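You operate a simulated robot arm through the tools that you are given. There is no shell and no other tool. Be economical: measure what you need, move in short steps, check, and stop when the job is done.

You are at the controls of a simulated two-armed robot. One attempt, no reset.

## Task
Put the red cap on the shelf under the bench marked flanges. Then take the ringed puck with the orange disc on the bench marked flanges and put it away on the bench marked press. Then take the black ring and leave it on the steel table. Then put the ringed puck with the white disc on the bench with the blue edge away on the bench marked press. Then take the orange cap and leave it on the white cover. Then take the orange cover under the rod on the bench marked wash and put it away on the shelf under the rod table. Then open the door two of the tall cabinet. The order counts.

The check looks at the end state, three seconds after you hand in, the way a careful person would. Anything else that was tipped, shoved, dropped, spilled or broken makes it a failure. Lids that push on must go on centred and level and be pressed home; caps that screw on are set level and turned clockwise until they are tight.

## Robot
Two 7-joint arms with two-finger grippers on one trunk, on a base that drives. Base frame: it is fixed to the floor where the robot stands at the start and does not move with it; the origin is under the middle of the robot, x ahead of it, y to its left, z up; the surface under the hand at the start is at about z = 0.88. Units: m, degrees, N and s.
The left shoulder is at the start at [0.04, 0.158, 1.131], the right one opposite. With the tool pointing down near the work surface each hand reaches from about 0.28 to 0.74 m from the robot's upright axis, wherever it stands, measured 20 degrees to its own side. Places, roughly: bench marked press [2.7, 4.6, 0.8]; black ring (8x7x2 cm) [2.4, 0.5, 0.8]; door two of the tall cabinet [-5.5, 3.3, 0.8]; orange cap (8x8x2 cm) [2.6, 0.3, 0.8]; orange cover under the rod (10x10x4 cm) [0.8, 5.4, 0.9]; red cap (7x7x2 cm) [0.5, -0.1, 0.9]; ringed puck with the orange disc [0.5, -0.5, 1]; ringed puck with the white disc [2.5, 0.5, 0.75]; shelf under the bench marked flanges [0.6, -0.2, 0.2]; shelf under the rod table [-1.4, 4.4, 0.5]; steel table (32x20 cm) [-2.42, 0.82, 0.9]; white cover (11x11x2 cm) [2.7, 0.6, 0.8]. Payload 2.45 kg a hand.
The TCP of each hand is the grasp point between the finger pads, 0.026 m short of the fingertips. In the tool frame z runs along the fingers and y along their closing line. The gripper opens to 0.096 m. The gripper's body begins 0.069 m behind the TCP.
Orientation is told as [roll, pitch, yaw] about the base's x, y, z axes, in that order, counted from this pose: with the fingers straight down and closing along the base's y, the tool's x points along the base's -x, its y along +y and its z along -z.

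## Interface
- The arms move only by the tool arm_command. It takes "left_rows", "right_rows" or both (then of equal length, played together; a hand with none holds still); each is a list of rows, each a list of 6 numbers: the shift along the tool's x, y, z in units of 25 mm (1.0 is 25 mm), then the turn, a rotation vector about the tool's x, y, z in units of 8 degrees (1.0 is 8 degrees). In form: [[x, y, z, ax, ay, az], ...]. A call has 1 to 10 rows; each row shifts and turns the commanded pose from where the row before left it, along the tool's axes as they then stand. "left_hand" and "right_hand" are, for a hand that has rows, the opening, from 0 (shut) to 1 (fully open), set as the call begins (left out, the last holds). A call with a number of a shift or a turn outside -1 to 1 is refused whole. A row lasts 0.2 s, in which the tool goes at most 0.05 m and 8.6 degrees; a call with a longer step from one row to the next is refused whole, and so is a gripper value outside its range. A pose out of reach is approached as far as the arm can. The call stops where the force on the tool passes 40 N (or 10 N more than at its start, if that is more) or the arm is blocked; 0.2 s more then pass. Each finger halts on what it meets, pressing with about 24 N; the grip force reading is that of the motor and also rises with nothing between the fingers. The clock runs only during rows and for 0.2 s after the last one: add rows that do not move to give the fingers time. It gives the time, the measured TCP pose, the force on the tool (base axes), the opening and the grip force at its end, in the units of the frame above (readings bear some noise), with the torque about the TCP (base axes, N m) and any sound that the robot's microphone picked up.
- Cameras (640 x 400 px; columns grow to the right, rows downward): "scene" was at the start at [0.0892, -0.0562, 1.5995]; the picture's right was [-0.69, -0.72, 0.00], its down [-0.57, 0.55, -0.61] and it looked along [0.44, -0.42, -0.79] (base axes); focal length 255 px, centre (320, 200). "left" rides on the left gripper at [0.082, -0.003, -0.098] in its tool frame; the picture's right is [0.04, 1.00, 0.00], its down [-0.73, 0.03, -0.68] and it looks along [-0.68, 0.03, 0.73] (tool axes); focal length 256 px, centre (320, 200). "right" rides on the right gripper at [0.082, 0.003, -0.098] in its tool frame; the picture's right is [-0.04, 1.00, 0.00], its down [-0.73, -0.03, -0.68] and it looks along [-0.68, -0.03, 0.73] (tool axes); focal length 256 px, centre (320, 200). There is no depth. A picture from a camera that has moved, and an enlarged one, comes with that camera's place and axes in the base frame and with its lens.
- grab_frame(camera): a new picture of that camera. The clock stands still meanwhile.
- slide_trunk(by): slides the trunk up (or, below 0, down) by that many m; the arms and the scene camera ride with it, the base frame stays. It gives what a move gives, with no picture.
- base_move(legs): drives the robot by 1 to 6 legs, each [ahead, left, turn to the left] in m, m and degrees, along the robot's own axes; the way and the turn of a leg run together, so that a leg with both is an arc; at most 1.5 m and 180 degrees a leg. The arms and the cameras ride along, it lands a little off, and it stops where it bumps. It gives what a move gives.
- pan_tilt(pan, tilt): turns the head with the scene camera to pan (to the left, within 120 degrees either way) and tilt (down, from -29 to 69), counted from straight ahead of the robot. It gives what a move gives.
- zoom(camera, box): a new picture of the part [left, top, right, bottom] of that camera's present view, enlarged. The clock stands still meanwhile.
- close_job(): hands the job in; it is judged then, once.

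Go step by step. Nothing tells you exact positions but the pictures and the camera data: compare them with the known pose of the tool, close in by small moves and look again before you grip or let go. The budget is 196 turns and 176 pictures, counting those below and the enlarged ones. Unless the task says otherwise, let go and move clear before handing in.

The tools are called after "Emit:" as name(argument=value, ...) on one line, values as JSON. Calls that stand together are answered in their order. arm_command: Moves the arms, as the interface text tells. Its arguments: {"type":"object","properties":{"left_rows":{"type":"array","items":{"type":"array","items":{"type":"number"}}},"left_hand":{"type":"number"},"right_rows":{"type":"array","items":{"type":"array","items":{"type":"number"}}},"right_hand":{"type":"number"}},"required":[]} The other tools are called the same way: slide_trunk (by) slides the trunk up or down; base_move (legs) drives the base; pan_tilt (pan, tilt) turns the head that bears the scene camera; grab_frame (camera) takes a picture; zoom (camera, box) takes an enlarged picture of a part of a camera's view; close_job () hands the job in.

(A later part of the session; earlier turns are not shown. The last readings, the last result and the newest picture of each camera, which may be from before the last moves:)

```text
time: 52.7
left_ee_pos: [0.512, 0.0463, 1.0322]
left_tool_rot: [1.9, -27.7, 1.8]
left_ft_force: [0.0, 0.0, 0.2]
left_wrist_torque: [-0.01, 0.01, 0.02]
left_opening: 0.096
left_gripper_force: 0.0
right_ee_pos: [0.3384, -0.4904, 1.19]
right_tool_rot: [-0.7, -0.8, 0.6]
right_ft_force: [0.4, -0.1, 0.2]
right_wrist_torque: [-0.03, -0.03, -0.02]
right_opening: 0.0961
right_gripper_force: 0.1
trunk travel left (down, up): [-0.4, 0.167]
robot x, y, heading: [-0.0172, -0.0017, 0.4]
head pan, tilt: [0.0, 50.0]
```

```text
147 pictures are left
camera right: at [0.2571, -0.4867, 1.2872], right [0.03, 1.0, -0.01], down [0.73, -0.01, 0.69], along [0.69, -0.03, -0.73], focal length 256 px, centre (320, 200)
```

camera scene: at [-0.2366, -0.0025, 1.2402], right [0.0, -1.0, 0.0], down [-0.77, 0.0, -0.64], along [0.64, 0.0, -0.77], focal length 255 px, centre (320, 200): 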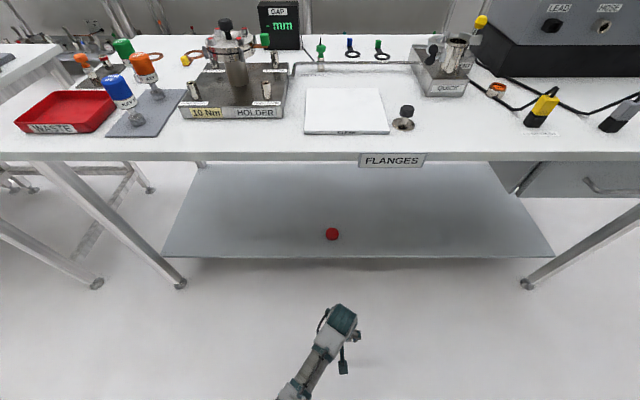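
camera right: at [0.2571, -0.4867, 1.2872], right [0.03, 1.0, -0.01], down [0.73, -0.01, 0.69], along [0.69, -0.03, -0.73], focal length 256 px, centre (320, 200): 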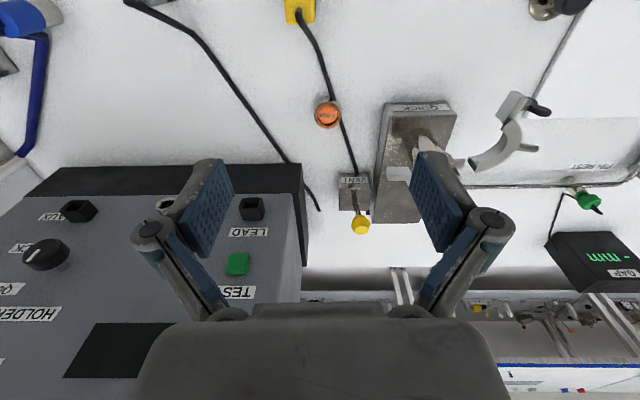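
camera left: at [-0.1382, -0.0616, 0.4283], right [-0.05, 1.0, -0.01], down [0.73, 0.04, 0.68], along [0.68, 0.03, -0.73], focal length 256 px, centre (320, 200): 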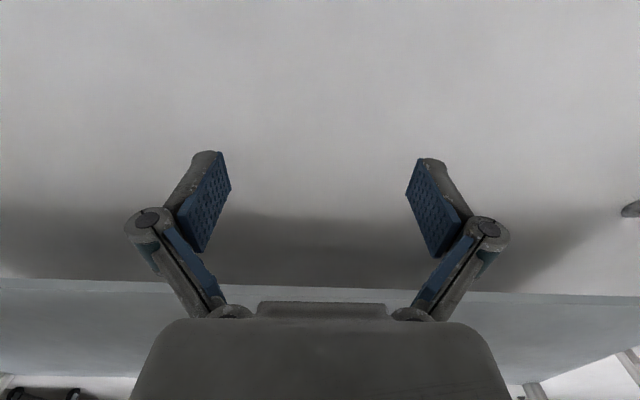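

The left arm is in an odd pose near the bore fixture, so I'll check it before doing anything.

Emit:
pan_tilt(pan=15, tilt=62)

Emit:
grab_frame(camera="scene")

Emit:
grab_frame(camera="left")

```text
time: 53.5
left_ee_pos: [0.5099, 0.0484, 1.0335]
left_tool_rot: [1.8, -27.8, 1.8]
left_ft_force: [-0.2, 0.2, -0.4]
left_wrist_torque: [-0.01, 0.01, -0.01]
left_opening: 0.0959
left_gripper_force: 0.1
right_ee_pos: [0.3379, -0.4869, 1.1923]
right_tool_rot: [-0.8, -0.9, 0.6]
right_ft_force: [-0.9, 0.1, 0.0]
right_wrist_torque: [-0.02, 0.0, -0.03]
right_opening: 0.0958
right_gripper_force: 0.1
trunk travel left (down, up): [-0.4, 0.167]
robot x, y, heading: [-0.0161, 0.006, 0.4]
head pan, tilt: [15.0, 62.0]
```

```text
146 pictures are left
camera scene: at [0.0454, 0.0155, 1.6881], right [0.27, -0.96, 0.0], down [-0.85, -0.23, -0.47], along [0.45, 0.13, -0.88], focal length 255 px, centre (320, 200)
```

scene: 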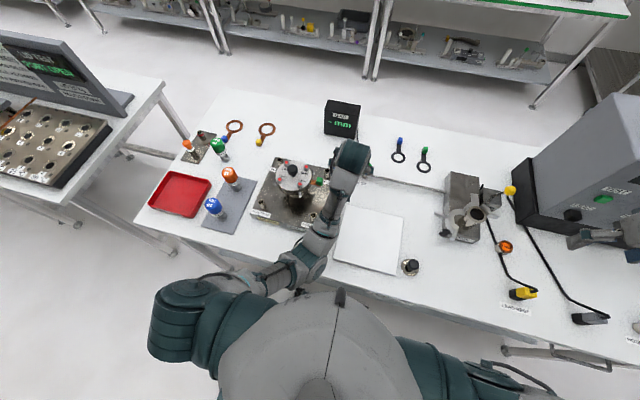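

```text
145 pictures are left
camera left: at [0.3926, 0.0383, 1.0824], right [-0.08, 1.0, 0.01], down [0.33, 0.02, 0.94], along [0.94, 0.08, -0.33], focal length 256 px, centre (320, 200)
```

left: 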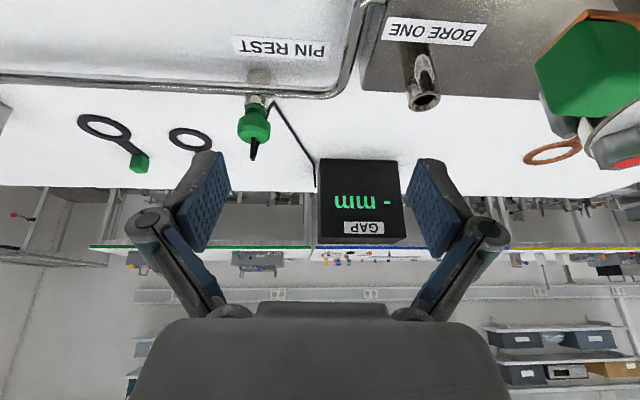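

Nothing has been touched. I'll lift and level the left hand, and bring the right hand over the puck at the same time.

Emit:
arm_command(left_rows=[[0, 0, -0.5, 0, 0.8, 0], [0, 0, -0.5, 0, 0.8, 0], [0, 0, -0.5, 0, 0.8, 0], [0, 0, -0.5, 0, 0.8, 0], [0, 0, -0.5, 0, 0, 0], [0, 0, -0.5, 0, 0, 0], [0, 0, 0, 0, 0, 0]], right_rows=[[-0.8, 0, 0.6, 0, 0, 0], [-0.8, 0, 0.6, 0, 0, 0], [-0.8, 0, 0.6, 0, 0, 0], [-0.8, 0, 0.6, 0, 0, 0], [-0.7, 0, 0.8, 0, 0, 0], [0, 0, 0.8, 0, 0, 0], [0, 0, 0, 0, 0, 0]])

Emit:
grab_frame(camera="scene")

Emit:
grab_frame(camera="right")

```text
time: 55.1
left_ee_pos: [0.5953, 0.0311, 1.0177]
left_tool_rot: [1.5, -2.2, 2.5]
left_ft_force: [-0.8, -0.1, -0.8]
left_wrist_torque: [-0.02, 0.0, 0.01]
left_opening: 0.0963
left_gripper_force: 0.1
left hand out of reach, approached as far as the arm can: row 1, 2, 3, 4, 5, 6
right_ee_pos: [0.438, -0.4855, 1.094]
right_tool_rot: [-0.8, -0.8, 0.6]
right_ft_force: [-0.1, -0.5, 0.5]
right_wrist_torque: [0.02, -0.01, 0.02]
right_opening: 0.0961
right_gripper_force: 0.0
trunk travel left (down, up): [-0.4, 0.167]
robot x, y, heading: [-0.0159, 0.0005, 0.3]
head pan, tilt: [15.0, 62.0]
```

```text
144 pictures are left
camera scene: at [0.0471, 0.0152, 1.6881], right [0.27, -0.96, 0.0], down [-0.85, -0.23, -0.47], along [0.45, 0.13, -0.88], focal length 255 px, centre (320, 200)
```

scene: 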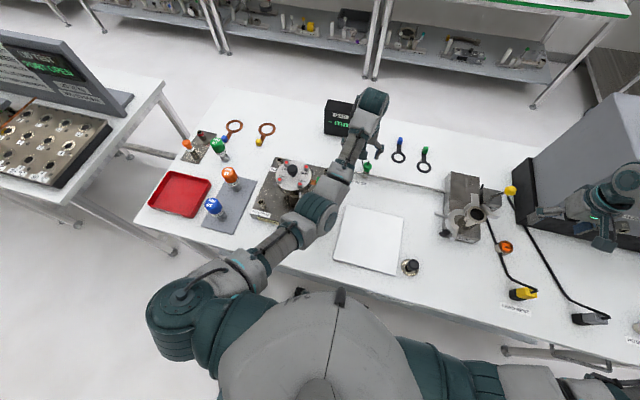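

```text
143 pictures are left
camera right: at [0.355, -0.4819, 1.1912], right [0.03, 1.0, -0.01], down [0.72, -0.01, 0.69], along [0.69, -0.03, -0.72], focal length 256 px, centre (320, 200)
```

right: 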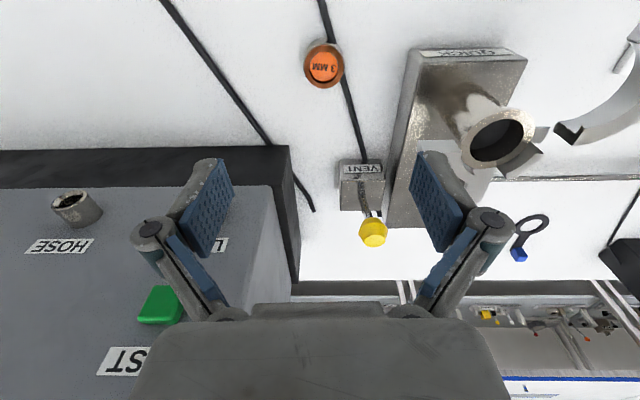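

I'll look closer at the puck and the cable beside it before lowering.

Emit:
zoom(camera="right", box=[260, 10, 400, 110])

Emit:
zoom(camera="scene", box=[440, 180, 580, 310])

```text
4.00 times, centred on (330, 60) of right
camera zoom: at [0.355, -0.4819, 1.1912], right [0.03, 1.0, -0.01], down [0.72, -0.01, 0.69], along [0.69, -0.03, -0.72], focal length 1024 px, centre (280, 760)
```

zoom: 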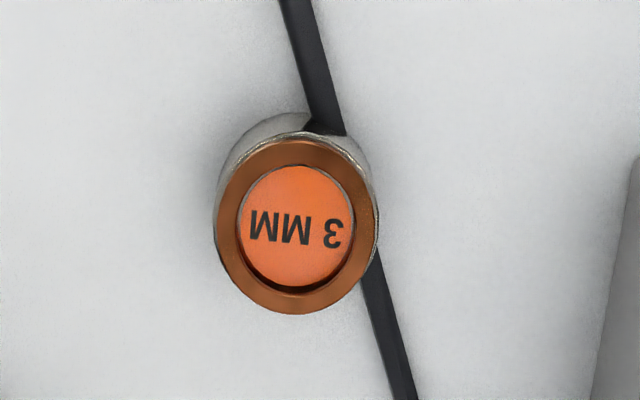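

```text
3.08 times, centred on (510, 245) of scene
camera zoom: at [0.0471, 0.0152, 1.6881], right [0.27, -0.96, 0.0], down [-0.85, -0.23, -0.47], along [0.45, 0.13, -0.88], focal length 785 px, centre (-265, 62)
```

zoom: 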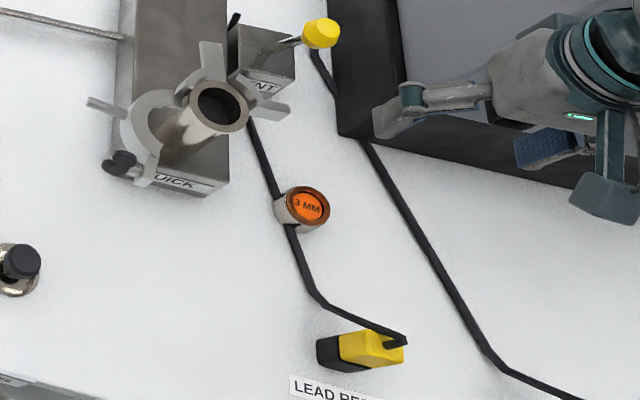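

The puck straddles the thin cable. I'll partly close the fingers and come down with the tips just above the cable.

Emit:
arm_command(right_rows=[[0, 0, 1, 0, 0, 0], [0, 0, 1, 0, 0, 0], [0, 0, 1, 0, 0, 0], [0, 0, 1, 0, 0, 0], [0, 0, 1, 0, 0, 0], [0, 0, 0.5, 0, 0, 0], [0, 0, 0, 0, 0, 0]], right_hand=0.75)

Emit:
grab_frame(camera="right")

```text
time: 56.7
left_ee_pos: [0.5942, 0.0305, 1.0174]
left_tool_rot: [1.5, -2.2, 2.6]
left_ft_force: [1.2, 0.2, 0.0]
left_wrist_torque: [0.02, 0.0, -0.01]
left_opening: 0.0961
left_gripper_force: 0.1
right_ee_pos: [0.4396, -0.4895, 0.9545]
right_tool_rot: [-0.8, -0.8, 0.6]
right_ft_force: [0.1, 0.0, -0.3]
right_wrist_torque: [0.0, 0.02, -0.02]
right_opening: 0.0719
right_gripper_force: 0.1
trunk travel left (down, up): [-0.4, 0.167]
robot x, y, heading: [-0.0135, 0.0027, 0.5]
head pan, tilt: [15.0, 62.0]
```

```text
140 pictures are left
camera right: at [0.3564, -0.4859, 1.0519], right [0.03, 1.0, -0.01], down [0.72, -0.01, 0.69], along [0.69, -0.03, -0.72], focal length 256 px, centre (320, 200)
```

right: 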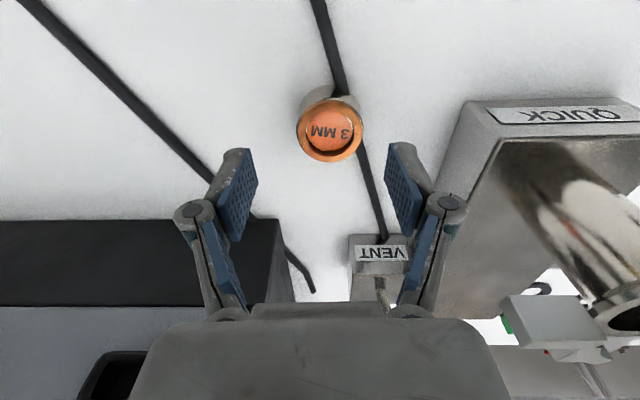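

It's aligned to within 5 mm. I'll correct a little, lower and grip.

Emit:
arm_command(right_rows=[[0.1, 0.22, 0.7, 0, 0, 0], [0, 0, 0.7, 0, 0, 0], [0, 0, 0, 0, 0, 0]])

Emit:
grab_frame(camera="right")

```text
time: 57.5
left_ee_pos: [0.5948, 0.0296, 1.0186]
left_tool_rot: [1.5, -2.2, 2.6]
left_ft_force: [1.3, -1.0, -0.3]
left_wrist_torque: [0.01, 0.04, 0.01]
left_opening: 0.0959
left_gripper_force: 0.0
right_ee_pos: [0.437, -0.4848, 0.9203]
right_tool_rot: [-0.8, -0.8, 0.5]
right_ft_force: [0.9, -0.7, -0.1]
right_wrist_torque: [-0.01, 0.02, -0.01]
right_opening: 0.072
right_gripper_force: 0.1
trunk travel left (down, up): [-0.4, 0.167]
robot x, y, heading: [-0.0159, 0.0064, 0.4]
head pan, tilt: [15.0, 62.0]
```

```text
139 pictures are left
camera right: at [0.3542, -0.4806, 1.017], right [0.03, 1.0, -0.01], down [0.72, -0.01, 0.69], along [0.69, -0.03, -0.72], focal length 256 px, centre (320, 200)
```

right: 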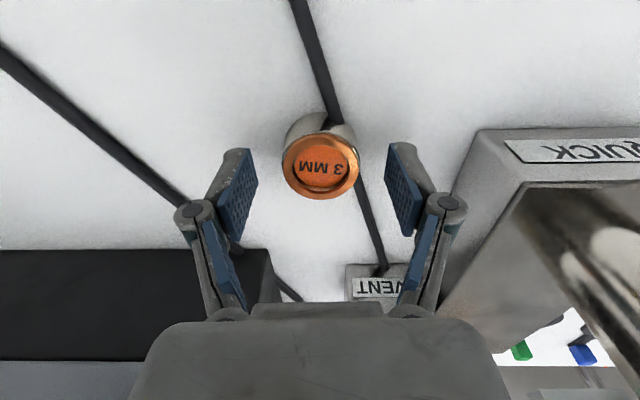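

The puck sits between the pads. I'll close and lift.

Emit:
arm_command(right_rows=[[0.15, 0, 0.2, 0, 0, 0], [0, 0, 0, 0, 0, 0]])

Emit:
arm_command(right_rows=[[0, 0, 0, 0, 0, 0], [0, 0, 0, 0, 0, 0], [0, 0, 0, 0, 0, 0]], right_hand=0)

Emit:
arm_command(right_rows=[[0, 0, -0.5, 0, 0, 0], [0, 0, -1, 0, 0, 0], [0, 0, -1, 0, 0, 0], [0, 0, -1, 0, 0, 0], [0, 0, -1, 0, 0, 0], [0, 0, -1, 0, 0, 0], [0, 0, -1, 0, 0, 0], [0, 0, 0, 0, 0, 0]])

Emit:
grab_frame(camera="right")

```text
time: 58.1
left_ee_pos: [0.596, 0.0308, 1.0181]
left_tool_rot: [1.6, -2.2, 2.6]
left_ft_force: [0.2, -0.1, 0.0]
left_wrist_torque: [0.0, 0.02, -0.01]
left_opening: 0.0961
left_gripper_force: 0.1
right_ee_pos: [0.4332, -0.4853, 0.915]
right_tool_rot: [-0.8, -0.9, 0.6]
right_ft_force: [-0.7, 1.2, 0.4]
right_wrist_torque: [-0.01, -0.07, 0.01]
right_opening: 0.072
right_gripper_force: 0.0
trunk travel left (down, up): [-0.4, 0.167]
robot x, y, heading: [-0.0157, 0.0048, 0.6]
head pan, tilt: [15.0, 62.0]
```

```text
time: 58.9
left_ee_pos: [0.5935, 0.0311, 1.0186]
left_tool_rot: [1.5, -2.1, 2.5]
left_ft_force: [-0.1, -0.8, 0.1]
left_wrist_torque: [-0.02, -0.01, -0.01]
left_opening: 0.0963
left_gripper_force: 0.0
right_ee_pos: [0.4336, -0.485, 0.9145]
right_tool_rot: [-0.7, -0.8, 0.7]
right_ft_force: [0.3, 1.1, 0.8]
right_wrist_torque: [-0.03, -0.04, 0.06]
right_opening: 0.0428
right_gripper_force: 23.9
trunk travel left (down, up): [-0.4, 0.167]
robot x, y, heading: [-0.0175, 0.0057, 0.3]
head pan, tilt: [15.0, 62.0]
```

```text
time: 60.7
left_ee_pos: [0.5941, 0.0311, 1.0169]
left_tool_rot: [1.5, -2.2, 2.5]
left_ft_force: [-0.9, 0.4, 0.0]
left_wrist_torque: [-0.01, -0.01, -0.01]
left_opening: 0.0959
left_gripper_force: 0.2
right_ee_pos: [0.4309, -0.4843, 1.0792]
right_tool_rot: [-0.8, -0.7, 0.7]
right_ft_force: [-0.5, 0.2, -3.0]
right_wrist_torque: [-0.03, 0.02, -0.01]
right_opening: 0.043
right_gripper_force: 23.8
trunk travel left (down, up): [-0.4, 0.167]
robot x, y, heading: [-0.0173, 0.0032, 0.7]
head pan, tilt: [15.0, 62.0]
```

```text
138 pictures are left
camera right: at [0.3478, -0.4805, 1.1764], right [0.03, 1.0, -0.01], down [0.72, -0.01, 0.69], along [0.69, -0.03, -0.72], focal length 256 px, centre (320, 200)
```

right: 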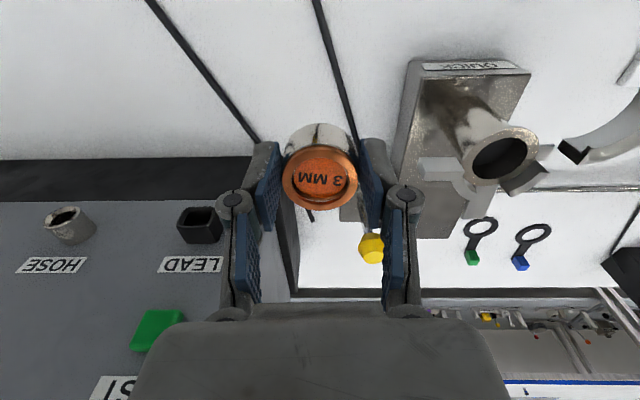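

The puck is in hand. I'll raise the trunk so the left arm clears everything, then back away and straighten the left arm in the open.

Emit:
slide_trunk(by=0.16)

Emit:
base_move(legs=[[-0.7, 0, 0]])

Emit:
arm_command(left_rows=[[0.8, 0, 0, 0, 0, 0], [0.8, 0, 0, 0, 0, 0], [0.8, 0, 0, 0, 0, 0], [0.8, 0, 0, 0, 0, 0], [0.8, 0, 0, 0, 0, 0], [0.8, 0, 0, 0, 0, 0], [0.8, 0, 0, 0, 0, 0]])

Emit:
pan_tilt(pan=25, tilt=45)

Emit:
grab_frame(camera="scene")

```text
time: 62.5
left_ee_pos: [0.5941, 0.0317, 1.176]
left_tool_rot: [1.6, -2.3, 2.6]
left_ft_force: [-0.5, 0.6, -0.8]
left_wrist_torque: [-0.02, 0.02, 0.01]
left_opening: 0.0962
left_gripper_force: 0.1
right_ee_pos: [0.4315, -0.4831, 1.235]
right_tool_rot: [-0.7, -0.7, 0.6]
right_ft_force: [-0.1, 0.3, -3.2]
right_wrist_torque: [-0.04, -0.01, -0.02]
right_opening: 0.043
right_gripper_force: 24.2
trunk travel left (down, up): [-0.56, 0.007]
robot x, y, heading: [-0.0169, 0.0037, 0.4]
head pan, tilt: [15.0, 62.0]
```

```text
time: 66.3
left_ee_pos: [-0.0986, 0.0234, 1.1772]
left_tool_rot: [1.5, -2.1, 2.1]
left_ft_force: [0.6, -0.3, -0.5]
left_wrist_torque: [0.02, 0.0, 0.0]
left_opening: 0.0961
left_gripper_force: 0.0
right_ee_pos: [-0.2663, -0.4901, 1.2379]
right_tool_rot: [-0.8, -0.7, 0.2]
right_ft_force: [-0.1, 0.6, -2.6]
right_wrist_torque: [0.0, -0.01, 0.0]
right_opening: 0.043
right_gripper_force: 23.9
trunk travel left (down, up): [-0.56, 0.007]
robot x, y, heading: [-0.7136, -0.0008, 0.1]
head pan, tilt: [15.0, 62.0]
```

```text
time: 68.0
left_ee_pos: [-0.1487, -0.0067, 1.1178]
left_tool_rot: [1.4, -2.4, 2.1]
left_ft_force: [-0.2, -0.4, -0.3]
left_wrist_torque: [-0.01, -0.01, 0.0]
left_opening: 0.0963
left_gripper_force: 0.1
left hand out of reach, approached as far as the arm can: row 1, 2, 3, 4, 5, 6, 7
right_ee_pos: [-0.2729, -0.4867, 1.241]
right_tool_rot: [-0.9, -0.9, 0.1]
right_ft_force: [-0.1, -0.3, -3.7]
right_wrist_torque: [-0.03, 0.03, 0.01]
right_opening: 0.0428
right_gripper_force: 24.5
trunk travel left (down, up): [-0.56, 0.007]
robot x, y, heading: [-0.7165, 0.0003, 0.1]
head pan, tilt: [15.0, 62.0]
```

```text
time: 68.8
left_ee_pos: [-0.1482, -0.0051, 1.1169]
left_tool_rot: [1.4, -2.4, 2.1]
left_ft_force: [0.4, 0.4, -0.2]
left_wrist_torque: [-0.01, -0.01, 0.02]
left_opening: 0.0958
left_gripper_force: 0.0
right_ee_pos: [-0.2716, -0.4867, 1.2409]
right_tool_rot: [-0.9, -0.9, 0.1]
right_ft_force: [0.3, 0.1, -2.7]
right_wrist_torque: [-0.01, 0.01, 0.03]
right_opening: 0.0433
right_gripper_force: 23.6
trunk travel left (down, up): [-0.56, 0.007]
robot x, y, heading: [-0.7128, 0.005, -0.0]
head pan, tilt: [25.0, 45.0]
```

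```text
137 pictures are left
camera scene: at [-0.6484, 0.0286, 1.8695], right [0.42, -0.91, -0.01], down [-0.64, -0.3, -0.71], along [0.64, 0.3, -0.71], focal length 255 px, centre (320, 200)
```

scene: 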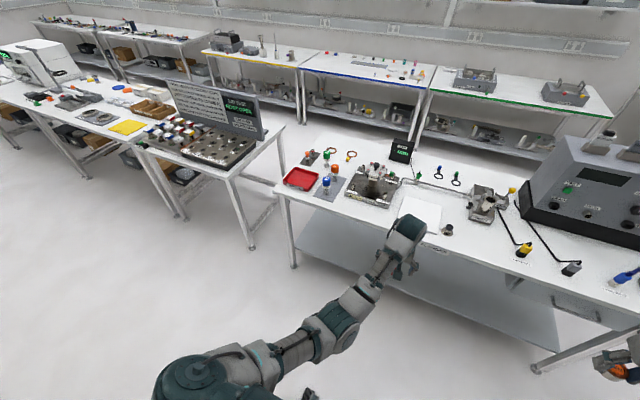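

The left arm is in a bad posture near a joint limit. I'll swing it outward to the left to free the elbow.

Emit:
arm_command(left_rows=[[0, 1, 0, 0, 0, 0], [0, 1, 0, 0, 0, 0], [0, 1, 0, 0, 0, 0], [0, 1, 0, 0, 0, 0], [0, 1, 0, 0, 0, 0], [0, 1, 0, 0, 0, 0], [0, 1, 0, 0, 0, 0], [0, 1, 0, 0, 0, 0], [0, 1, 0, 0, 0, 0], [0, 1, 0, 0, 0, 0]])

Emit:
grab_frame(camera="scene")

```text
time: 71.0
left_ee_pos: [-0.1456, 0.2401, 1.1129]
left_tool_rot: [1.3, -2.4, 2.0]
left_ft_force: [0.5, 0.1, 0.2]
left_wrist_torque: [-0.01, 0.02, 0.01]
left_opening: 0.0961
left_gripper_force: 0.0
left hand out of reach, approached as far as the arm can: row 1, 2, 3
right_ee_pos: [-0.2711, -0.4851, 1.2399]
right_tool_rot: [-1.0, -0.9, 0.0]
right_ft_force: [0.6, -0.3, -2.8]
right_wrist_torque: [0.0, 0.0, -0.02]
right_opening: 0.043
right_gripper_force: 24.1
trunk travel left (down, up): [-0.56, 0.007]
robot x, y, heading: [-0.7091, 0.0012, -0.1]
head pan, tilt: [25.0, 45.0]
```

```text
136 pictures are left
camera scene: at [-0.6483, 0.0317, 1.8695], right [0.42, -0.91, 0.0], down [-0.64, -0.3, -0.71], along [0.64, 0.3, -0.71], focal length 255 px, centre (320, 200)
```

scene: 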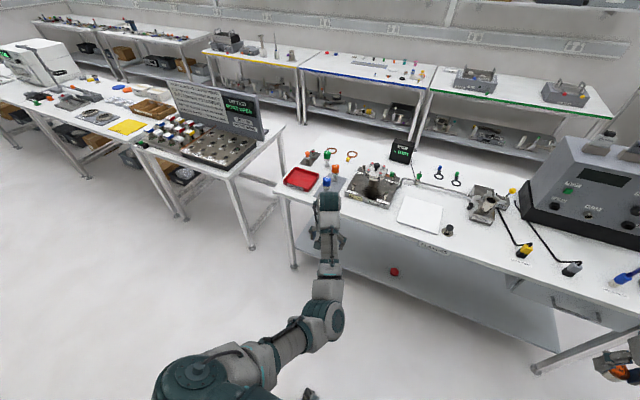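

Emit:
arm_command(left_rows=[[1, 0, 0, 0, 0, 0], [1, 0, 0, 0, 0, 0], [1, 0, 0, 0, 0, 0], [1, 0, 0, 0, 0, 0], [1, 0, 0, 0, 0, 0], [1, 0, -1, 0, 0, 0], [0, 0, -1, 0, 0, 0], [0, 0, -1, 0, 0, 0]])

Emit:
pan_tilt(pan=60, tilt=40)

Emit:
grab_frame(camera="scene")

Emit:
pan_tilt(pan=-40, tilt=35)

Emit:
grab_frame(camera="scene")

```text
time: 72.8
left_ee_pos: [-0.2135, 0.282, 1.0858]
left_tool_rot: [1.4, -2.4, 2.1]
left_ft_force: [0.2, 1.3, 0.9]
left_wrist_torque: [-0.03, 0.03, 0.02]
left_opening: 0.0958
left_gripper_force: 0.0
left hand out of reach, approached as far as the arm can: row 2, 3, 4, 5, 6, 7, 8
right_ee_pos: [-0.2712, -0.487, 1.2397]
right_tool_rot: [-1.0, -0.8, 0.1]
right_ft_force: [0.5, 0.8, -2.3]
right_wrist_torque: [0.04, 0.04, -0.02]
right_opening: 0.0429
right_gripper_force: 23.9
trunk travel left (down, up): [-0.56, 0.007]
robot x, y, heading: [-0.7091, -0.0002, 0.0]
head pan, tilt: [25.0, 45.0]
```

```text
time: 73.8
left_ee_pos: [-0.2142, 0.2812, 1.085]
left_tool_rot: [1.3, -2.5, 2.1]
left_ft_force: [-0.9, 0.1, 0.2]
left_wrist_torque: [0.03, 0.01, -0.03]
left_opening: 0.0956
left_gripper_force: 0.0
right_ee_pos: [-0.2718, -0.4872, 1.2404]
right_tool_rot: [-0.9, -0.9, 0.1]
right_ft_force: [-0.4, -0.3, -2.6]
right_wrist_torque: [0.0, 0.01, -0.04]
right_opening: 0.0431
right_gripper_force: 24.3
trunk travel left (down, up): [-0.56, 0.007]
robot x, y, heading: [-0.7111, -0.0007, 0.1]
head pan, tilt: [60.0, 40.0]
```

```text
135 pictures are left
camera scene: at [-0.6799, 0.0699, 1.877], right [0.87, -0.5, 0.0], down [-0.33, -0.55, -0.77], along [0.38, 0.66, -0.64], focal length 255 px, centre (320, 200)
```

scene: 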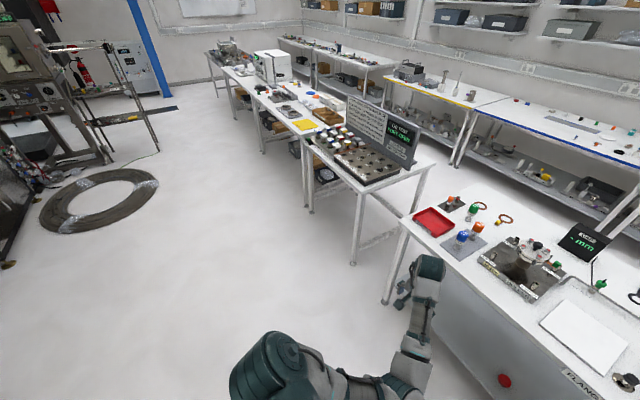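

```text
time: 75.5
left_ee_pos: [-0.215, 0.281, 1.0859]
left_tool_rot: [1.5, -2.4, 2.1]
left_ft_force: [-0.1, 0.4, 0.2]
left_wrist_torque: [0.0, -0.02, 0.03]
left_opening: 0.0959
left_gripper_force: 0.2
right_ee_pos: [-0.2728, -0.4869, 1.2404]
right_tool_rot: [-0.9, -1.1, 0.1]
right_ft_force: [-0.7, 0.1, -2.3]
right_wrist_torque: [-0.02, 0.0, 0.01]
right_opening: 0.0427
right_gripper_force: 23.7
trunk travel left (down, up): [-0.56, 0.007]
robot x, y, heading: [-0.7101, 0.0017, -0.1]
head pan, tilt: [-40.0, 35.0]
```

```text
134 pictures are left
camera scene: at [-0.655, -0.0605, 1.8841], right [-0.64, -0.77, 0.0], down [-0.44, 0.37, -0.82], along [0.63, -0.53, -0.58], focal length 255 px, centre (320, 200)
```

scene: 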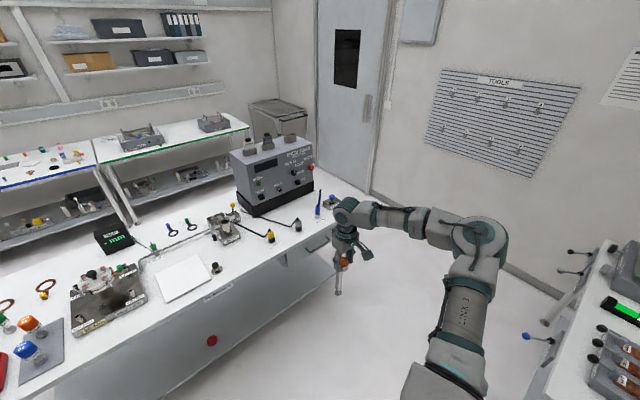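

The left arm is usable again. The aisle behind this bench is reached around its right end, with the wall at y≈-2.5 and the bench end at y≈-1.15. I'll start around carefully.

Emit:
base_move(legs=[[0.4, 0, 0], [0, -1.0, 0]])

Emit:
grab_frame(camera="scene")

Emit:
pan_tilt(pan=-110, tilt=50)

Emit:
grab_frame(camera="scene")

```text
time: 82.9
left_ee_pos: [0.1713, -0.749, 1.0832]
left_tool_rot: [1.1, -2.4, 1.4]
left_ft_force: [-0.7, 0.1, 0.1]
left_wrist_torque: [-0.01, -0.03, -0.01]
left_opening: 0.0957
left_gripper_force: 0.0
right_ee_pos: [0.1048, -1.5141, 1.2437]
right_tool_rot: [-1.4, -0.9, -0.6]
right_ft_force: [0.4, -0.4, -2.1]
right_wrist_torque: [-0.01, 0.02, 0.01]
right_opening: 0.0426
right_gripper_force: 24.0
trunk travel left (down, up): [-0.56, 0.007]
robot x, y, heading: [-0.3284, -1.0336, -0.9]
head pan, tilt: [-40.0, 35.0]
```

```text
133 pictures are left
camera scene: at [-0.2723, -1.0808, 1.8845], right [-0.65, -0.76, 0.01], down [-0.44, 0.37, -0.82], along [0.62, -0.54, -0.57], focal length 255 px, centre (320, 200)
```

scene: 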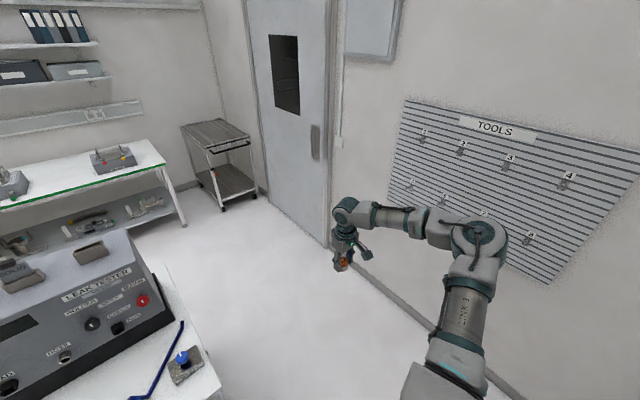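

```text
time: 84.3
left_ee_pos: [0.1693, -0.7576, 1.0884]
left_tool_rot: [1.5, -2.6, 1.2]
left_ft_force: [0.9, -0.8, -0.4]
left_wrist_torque: [0.03, 0.06, -0.02]
left_opening: 0.0959
left_gripper_force: 0.1
right_ee_pos: [0.1027, -1.5254, 1.2419]
right_tool_rot: [-1.0, -1.2, -0.7]
right_ft_force: [-1.2, 0.8, -3.0]
right_wrist_torque: [-0.01, 0.01, 0.0]
right_opening: 0.0428
right_gripper_force: 24.0
trunk travel left (down, up): [-0.56, 0.007]
robot x, y, heading: [-0.3246, -1.03, -0.6]
head pan, tilt: [-110.0, 50.0]
```

```text
132 pictures are left
camera scene: at [-0.3666, -1.1115, 1.8625], right [-0.93, 0.36, 0.01], down [0.27, 0.72, -0.64], along [-0.23, -0.6, -0.77], focal length 255 px, centre (320, 200)
```

scene: 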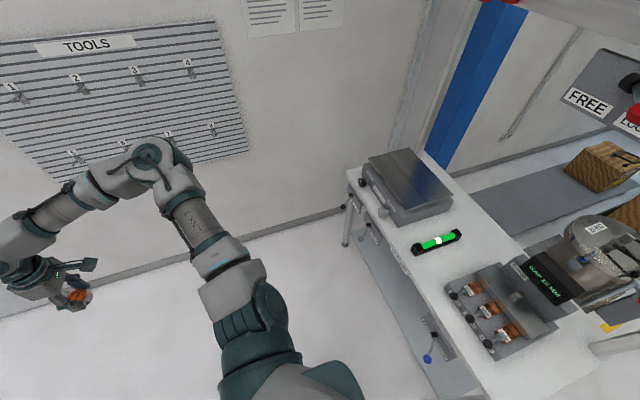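

The table on the right is clear at x<-0.85. The bench end is at y≈-1.06 and the right elbow sticks out, so I'll pass at y≈-1.55, then go into the aisle.

Emit:
base_move(legs=[[0, -0.52, 0.6], [1.5, 0, 0], [0.45, 0, 0]])

Emit:
pan_tilt(pan=60, tilt=30)

Emit:
grab_frame(camera="scene")

```text
time: 96.6
left_ee_pos: [2.0868, -1.2904, 1.085]
left_tool_rot: [1.1, -2.5, 1.4]
left_ft_force: [0.9, 0.6, -0.1]
left_wrist_torque: [0.02, 0.01, -0.02]
left_opening: 0.0959
left_gripper_force: 0.1
right_ee_pos: [2.0184, -2.0576, 1.2449]
right_tool_rot: [-1.3, -1.3, -0.6]
right_ft_force: [0.1, -0.2, -2.0]
right_wrist_torque: [0.02, 0.07, 0.02]
right_opening: 0.0429
right_gripper_force: 23.4
trunk travel left (down, up): [-0.56, 0.007]
robot x, y, heading: [1.5894, -1.5715, -1.0]
head pan, tilt: [-110.0, 50.0]
```

```text
time: 99.2
left_ee_pos: [2.0848, -1.2954, 1.0873]
left_tool_rot: [1.3, -2.7, 1.4]
left_ft_force: [0.3, 0.2, -0.1]
left_wrist_torque: [0.01, 0.0, -0.03]
left_opening: 0.0958
left_gripper_force: 0.0
right_ee_pos: [2.016, -2.0618, 1.2435]
right_tool_rot: [-1.1, -1.2, -0.7]
right_ft_force: [-0.2, 0.2, -2.7]
right_wrist_torque: [0.0, 0.0, 0.02]
right_opening: 0.0429
right_gripper_force: 23.9
trunk travel left (down, up): [-0.56, 0.007]
robot x, y, heading: [1.5892, -1.5753, -0.7]
head pan, tilt: [60.0, 30.0]
```

```text
131 pictures are left
camera scene: at [1.6244, -1.5016, 1.8925], right [0.86, -0.51, -0.01], down [-0.26, -0.43, -0.87], along [0.44, 0.75, -0.5], focal length 255 px, centre (320, 200)
```

scene: 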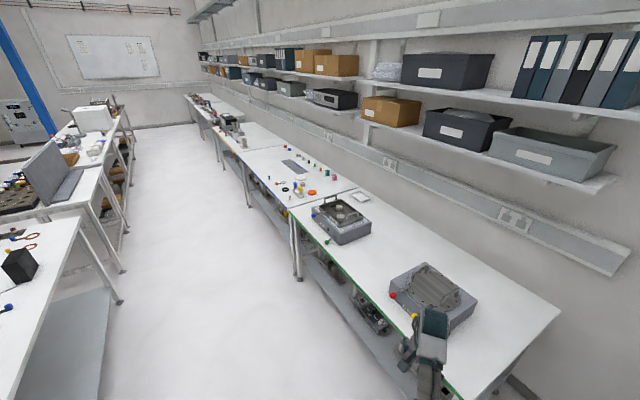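

The aisle runs clear to the far end. I'll slide left along it, facing the far row.

Emit:
base_move(legs=[[0, 1.5, 0.9], [0, 1.5, 0], [0, 1.5, 0]])

Emit:
grab_frame(camera="scene")

Emit:
pan_tilt(pan=0, tilt=35)

Emit:
grab_frame(camera="scene")

```text
time: 120.7
left_ee_pos: [2.0206, 3.2401, 1.0871]
left_tool_rot: [1.1, -2.7, 4.3]
left_ft_force: [0.3, 0.1, -0.6]
left_wrist_torque: [-0.04, -0.01, -0.01]
left_opening: 0.096
left_gripper_force: 0.0
right_ee_pos: [1.9881, 2.4703, 1.2471]
right_tool_rot: [-1.4, -1.3, 2.1]
right_ft_force: [0.7, 0.3, -3.0]
right_wrist_torque: [-0.02, 0.01, 0.0]
right_opening: 0.0428
right_gripper_force: 24.3
trunk travel left (down, up): [-0.56, 0.007]
robot x, y, heading: [1.5376, 2.9358, 2.0]
head pan, tilt: [60.0, 30.0]
```

```text
130 pictures are left
camera scene: at [1.5703, 3.0038, 1.8926], right [0.88, -0.47, -0.01], down [-0.24, -0.44, -0.87], along [0.41, 0.77, -0.5], focal length 255 px, centre (320, 200)
```

scene: 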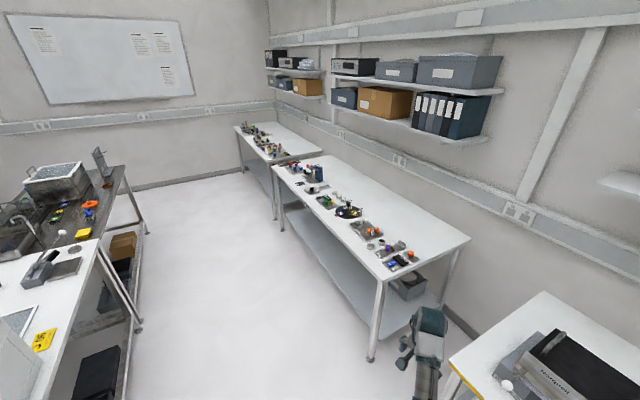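

```text
time: 122.0
left_ee_pos: [2.0163, 3.2561, 1.0846]
left_tool_rot: [0.2, -2.8, 4.2]
left_ft_force: [0.0, -0.1, 0.0]
left_wrist_torque: [-0.01, 0.01, 0.03]
left_opening: 0.0959
left_gripper_force: 0.0
right_ee_pos: [1.9864, 2.4898, 1.2553]
right_tool_rot: [-2.2, -1.4, 2.2]
right_ft_force: [0.2, 0.7, -2.6]
right_wrist_torque: [-0.02, 0.01, 0.03]
right_opening: 0.0427
right_gripper_force: 24.8
trunk travel left (down, up): [-0.56, 0.007]
robot x, y, heading: [1.5377, 2.933, 2.3]
head pan, tilt: [0.0, 35.0]
```

```text
129 pictures are left
camera scene: at [1.6142, 2.9559, 1.8841], right [0.03, -1.0, 0.01], down [-0.58, -0.03, -0.82], along [0.82, 0.02, -0.58], focal length 255 px, centre (320, 200)
```

scene: 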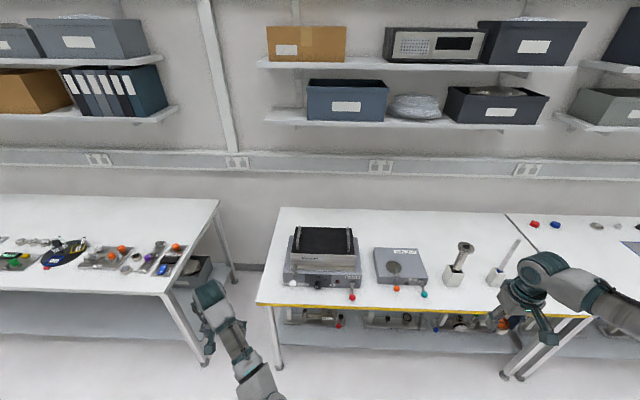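

The bench spanning y≈3.7–5.5 should be "press". I'll move along to it and look.

Emit:
base_move(legs=[[0, 1.4, -2.2]])

Emit:
pan_tilt(pan=0, tilt=50)

Emit:
grab_frame(camera="scene")

```text
time: 129.0
left_ee_pos: [2.0055, 4.6369, 1.0886]
left_tool_rot: [1.0, -2.8, 2.1]
left_ft_force: [-0.2, -0.1, 0.6]
left_wrist_torque: [0.01, 0.01, -0.01]
left_opening: 0.096
left_gripper_force: 0.0
right_ee_pos: [1.9465, 3.8702, 1.2496]
right_tool_rot: [-1.5, -1.3, 0.1]
right_ft_force: [-0.3, -0.3, -2.3]
right_wrist_torque: [0.0, 0.04, -0.01]
right_opening: 0.0428
right_gripper_force: 23.5
trunk travel left (down, up): [-0.56, 0.007]
robot x, y, heading: [1.5164, 4.3451, -0.0]
head pan, tilt: [0.0, 35.0]
```

```text
time: 129.8
left_ee_pos: [2.0033, 4.6529, 1.0854]
left_tool_rot: [0.3, -2.9, 2.4]
left_ft_force: [0.1, 0.5, 0.2]
left_wrist_torque: [-0.03, -0.02, 0.01]
left_opening: 0.0961
left_gripper_force: 0.0
right_ee_pos: [1.945, 3.8863, 1.2548]
right_tool_rot: [-2.1, -1.5, 0.1]
right_ft_force: [0.0, 0.3, -2.2]
right_wrist_torque: [-0.08, 0.03, -0.01]
right_opening: 0.0429
right_gripper_force: 23.6
trunk travel left (down, up): [-0.56, 0.007]
robot x, y, heading: [1.5168, 4.3495, -0.0]
head pan, tilt: [0.0, 50.0]
```

```text
128 pictures are left
camera scene: at [1.5821, 4.3736, 1.8624], right [0.0, -1.0, 0.01], down [-0.77, -0.01, -0.64], along [0.64, -0.01, -0.77], focal length 255 px, centre (320, 200)
```

scene: 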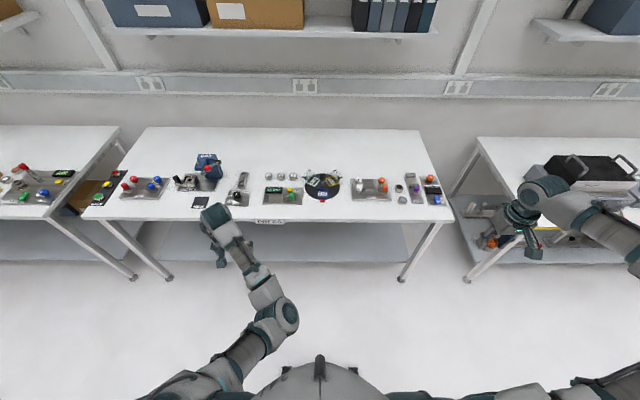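

Emit:
zoom(camera="scene", box=[80, 130, 280, 255])

Emit:
zoom(camera="scene", box=[260, 130, 460, 255])

```text
3.20 times, centred on (180, 192) of scene
camera zoom: at [1.5821, 4.3736, 1.8624], right [0.0, -1.0, 0.01], down [-0.77, -0.01, -0.64], along [0.64, -0.01, -0.77], focal length 817 px, centre (768, 224)
```

zoom: 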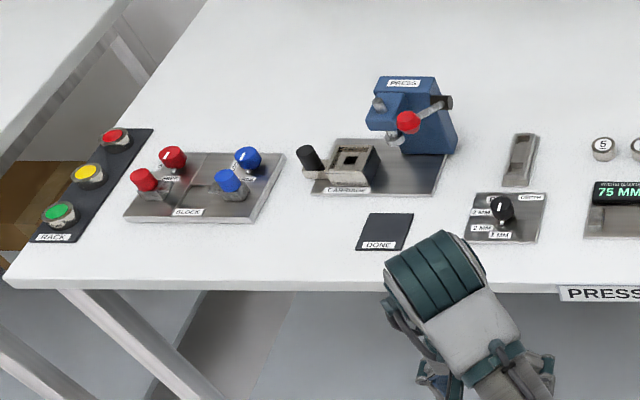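

```text
3.20 times, centred on (360, 192) of scene
camera zoom: at [1.5821, 4.3736, 1.8624], right [0.0, -1.0, 0.01], down [-0.77, -0.01, -0.64], along [0.64, -0.01, -0.77], focal length 817 px, centre (192, 224)
```

zoom: 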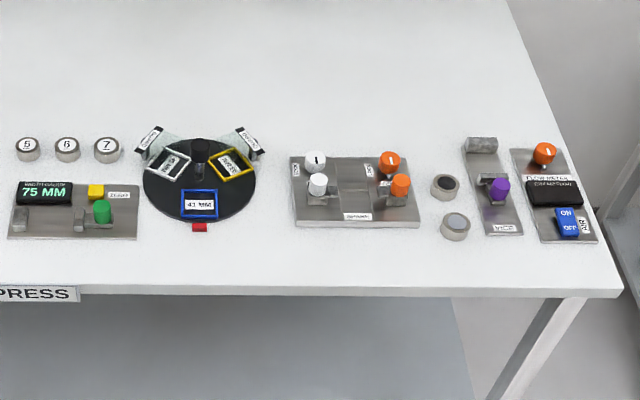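

This is the PRESS bench. There is a free strip in front of the orange/white block at about [2.39, 4.10]. I'll drive up and bring the right hand there.

Emit:
base_move(legs=[[0, 0.22, 0], [0.4, 0, 0]])

Emit:
arm_command(right_rows=[[0, 0, 1, 0, 0, 0], [0, 0, 1, 0, 0, 0], [0, 0, 1, 0, 0, 0], [0, 0, 1, 0, 0, 0], [0, 0, 1, 0, 0, 0], [0, 0, 1, 0, 0, 0], [0, 0, 1, 0, 0, 0], [0, 0, 0, 0, 0, 0]])

Emit:
pan_tilt(pan=-20, tilt=62)

Emit:
grab_frame(camera="scene")

Emit:
grab_frame(camera="right")

```text
time: 133.5
left_ee_pos: [2.398, 4.8641, 1.0896]
left_tool_rot: [0.6, -3.2, 2.5]
left_ft_force: [-0.3, 0.6, 0.6]
left_wrist_torque: [-0.04, -0.01, -0.02]
left_opening: 0.0959
left_gripper_force: 0.1
right_ee_pos: [2.3399, 4.0967, 1.2529]
right_tool_rot: [-1.9, -1.6, 0.4]
right_ft_force: [-1.0, -0.1, -2.3]
right_wrist_torque: [0.01, 0.04, 0.01]
right_opening: 0.0427
right_gripper_force: 24.2
trunk travel left (down, up): [-0.56, 0.007]
robot x, y, heading: [1.9148, 4.5677, 0.1]
head pan, tilt: [0.0, 50.0]
```

```text
time: 135.5
left_ee_pos: [2.3922, 4.9049, 1.0798]
left_tool_rot: [-1.5, -3.4, 2.5]
left_ft_force: [-1.5, 0.6, 0.0]
left_wrist_torque: [-0.09, -0.06, 0.0]
left_opening: 0.0961
left_gripper_force: 0.0
right_ee_pos: [2.3427, 4.1306, 1.098]
right_tool_rot: [-4.1, -1.8, 0.5]
right_ft_force: [0.5, 1.8, -3.1]
right_wrist_torque: [-0.05, 0.03, 0.03]
right_opening: 0.0426
right_gripper_force: 24.3
trunk travel left (down, up): [-0.56, 0.007]
robot x, y, heading: [1.9118, 4.5663, -0.0]
head pan, tilt: [0.0, 50.0]
stopped in row 8 (right hand): the arm was blocked; the commanded pose is now the measured one
```

```text
time: 136.4
left_ee_pos: [2.394, 4.876, 1.0877]
left_tool_rot: [-0.3, -3.3, 2.4]
left_ft_force: [0.5, 0.2, -0.7]
left_wrist_torque: [0.03, 0.04, 0.02]
left_opening: 0.0961
left_gripper_force: 0.0
right_ee_pos: [2.3424, 4.0999, 1.0857]
right_tool_rot: [-2.8, -1.7, 0.2]
right_ft_force: [0.7, -0.1, -2.8]
right_wrist_torque: [0.0, -0.01, -0.03]
right_opening: 0.0427
right_gripper_force: 24.0
trunk travel left (down, up): [-0.56, 0.007]
robot x, y, heading: [1.9148, 4.5611, 0.1]
head pan, tilt: [-20.0, 62.0]
```

```text
125 pictures are left
camera scene: at [1.9634, 4.4925, 1.8464], right [-0.34, -0.94, -0.02], down [-0.83, 0.32, -0.46], along [0.44, -0.14, -0.89], focal length 255 px, centre (320, 200)
```

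scene: 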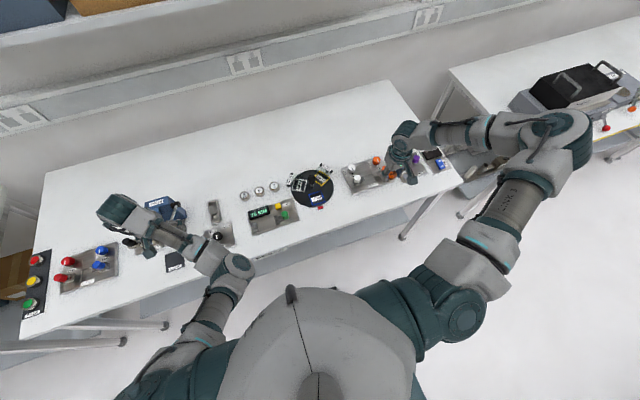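

```text
124 pictures are left
camera right: at [2.2582, 4.108, 1.1817], right [0.04, 1.0, -0.05], down [0.71, 0.01, 0.7], along [0.7, -0.06, -0.71], focal length 256 px, centre (320, 200)
```

right: 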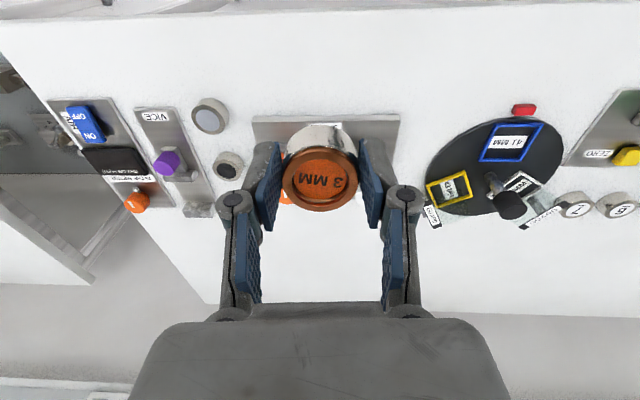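

The arm stalled once without a force reading, and the body swayed. I'll settle and continue down in small steps.

Emit:
arm_command(right_rows=[[0, 0, 0.4, 0.15, 0, 0], [0, 0, 0.4, 0, 0, 0], [0, 0, 0.4, 0, 0, 0], [0, 0, 0.4, 0, 0, 0], [0, 0, 0, 0, 0, 0]])

Emit:
grab_frame(camera="scene")

```text
time: 137.8
left_ee_pos: [2.3909, 4.9246, 1.0783]
left_tool_rot: [-1.9, -3.8, 2.8]
left_ft_force: [-0.8, 1.0, 0.5]
left_wrist_torque: [-0.03, -0.09, 0.01]
left_opening: 0.0962
left_gripper_force: 0.0
right_ee_pos: [2.3405, 4.1464, 1.0654]
right_tool_rot: [-6.0, -2.0, 0.8]
right_ft_force: [-0.1, 0.1, -3.0]
right_wrist_torque: [-0.02, 0.03, 0.0]
right_opening: 0.0427
right_gripper_force: 24.0
trunk travel left (down, up): [-0.56, 0.007]
robot x, y, heading: [1.9142, 4.5685, -0.0]
head pan, tilt: [-20.0, 62.0]
stopped in row 5 (right hand): the arm was blocked; the commanded pose is now the measured one
```

```text
123 pictures are left
camera scene: at [1.9615, 4.59, 1.8478], right [-0.34, -0.94, 0.02], down [-0.83, 0.29, -0.47], along [0.44, -0.18, -0.88], focal length 255 px, centre (320, 200)
```

scene: 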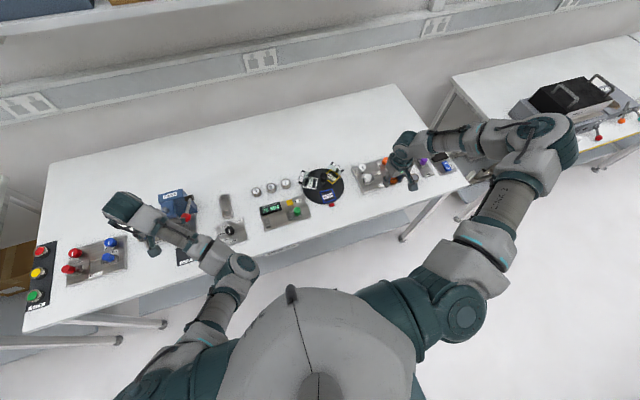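

The torso leans to the left when the right arm works. I'll see whether it's a passing sway or a lasting contact.

Emit:
arm_command(left_rows=[[0, 0, 0, 0, 0, 0], [0, 0, 0, 0, 0, 0], [0, 0, 0, 0, 0, 0], [0, 0, 0, 0, 0, 0], [0, 0, 0, 0, 0, 0]])

Emit:
pan_tilt(pan=30, tilt=69)

Emit:
grab_frame(camera="scene")

```text
time: 139.0
left_ee_pos: [2.3906, 4.8874, 1.0868]
left_tool_rot: [-0.4, -3.8, 2.5]
left_ft_force: [-0.1, 0.6, -0.7]
left_wrist_torque: [0.03, 0.04, 0.03]
left_opening: 0.0959
left_gripper_force: 0.2
right_ee_pos: [2.3408, 4.1101, 1.0522]
right_tool_rot: [-4.5, -1.9, 0.4]
right_ft_force: [0.3, -0.2, -2.5]
right_wrist_torque: [0.02, -0.02, 0.0]
right_opening: 0.0429
right_gripper_force: 24.2
trunk travel left (down, up): [-0.56, 0.007]
robot x, y, heading: [1.9119, 4.5642, 0.1]
head pan, tilt: [-20.0, 62.0]
```

```text
time: 140.1
left_ee_pos: [2.393, 4.8802, 1.0897]
left_tool_rot: [0.0, -3.8, 2.3]
left_ft_force: [0.6, -0.5, 0.0]
left_wrist_torque: [0.06, 0.08, 0.0]
left_opening: 0.096
left_gripper_force: 0.0
right_ee_pos: [2.3413, 4.1036, 1.0498]
right_tool_rot: [-4.0, -1.9, 0.5]
right_ft_force: [-2.3, -0.1, -3.2]
right_wrist_torque: [0.02, -0.05, -0.04]
right_opening: 0.0429
right_gripper_force: 23.8
trunk travel left (down, up): [-0.56, 0.007]
robot x, y, heading: [1.916, 4.5641, 0.1]
head pan, tilt: [30.0, 68.8]
```

```text
122 pictures are left
camera scene: at [1.9508, 4.5527, 1.8408], right [0.5, -0.87, -0.02], down [-0.81, -0.46, -0.37], along [0.31, 0.2, -0.93], focal length 255 px, centre (320, 200)
```

scene: 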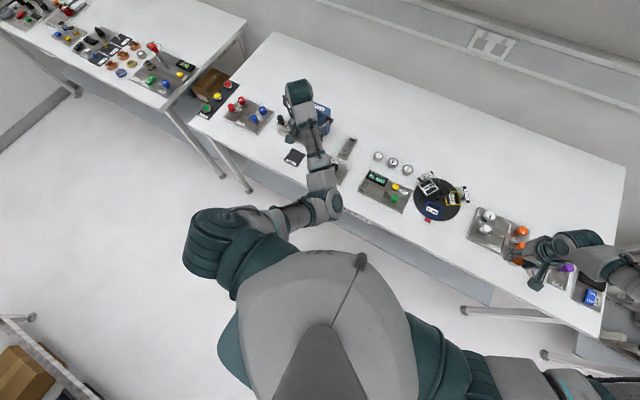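

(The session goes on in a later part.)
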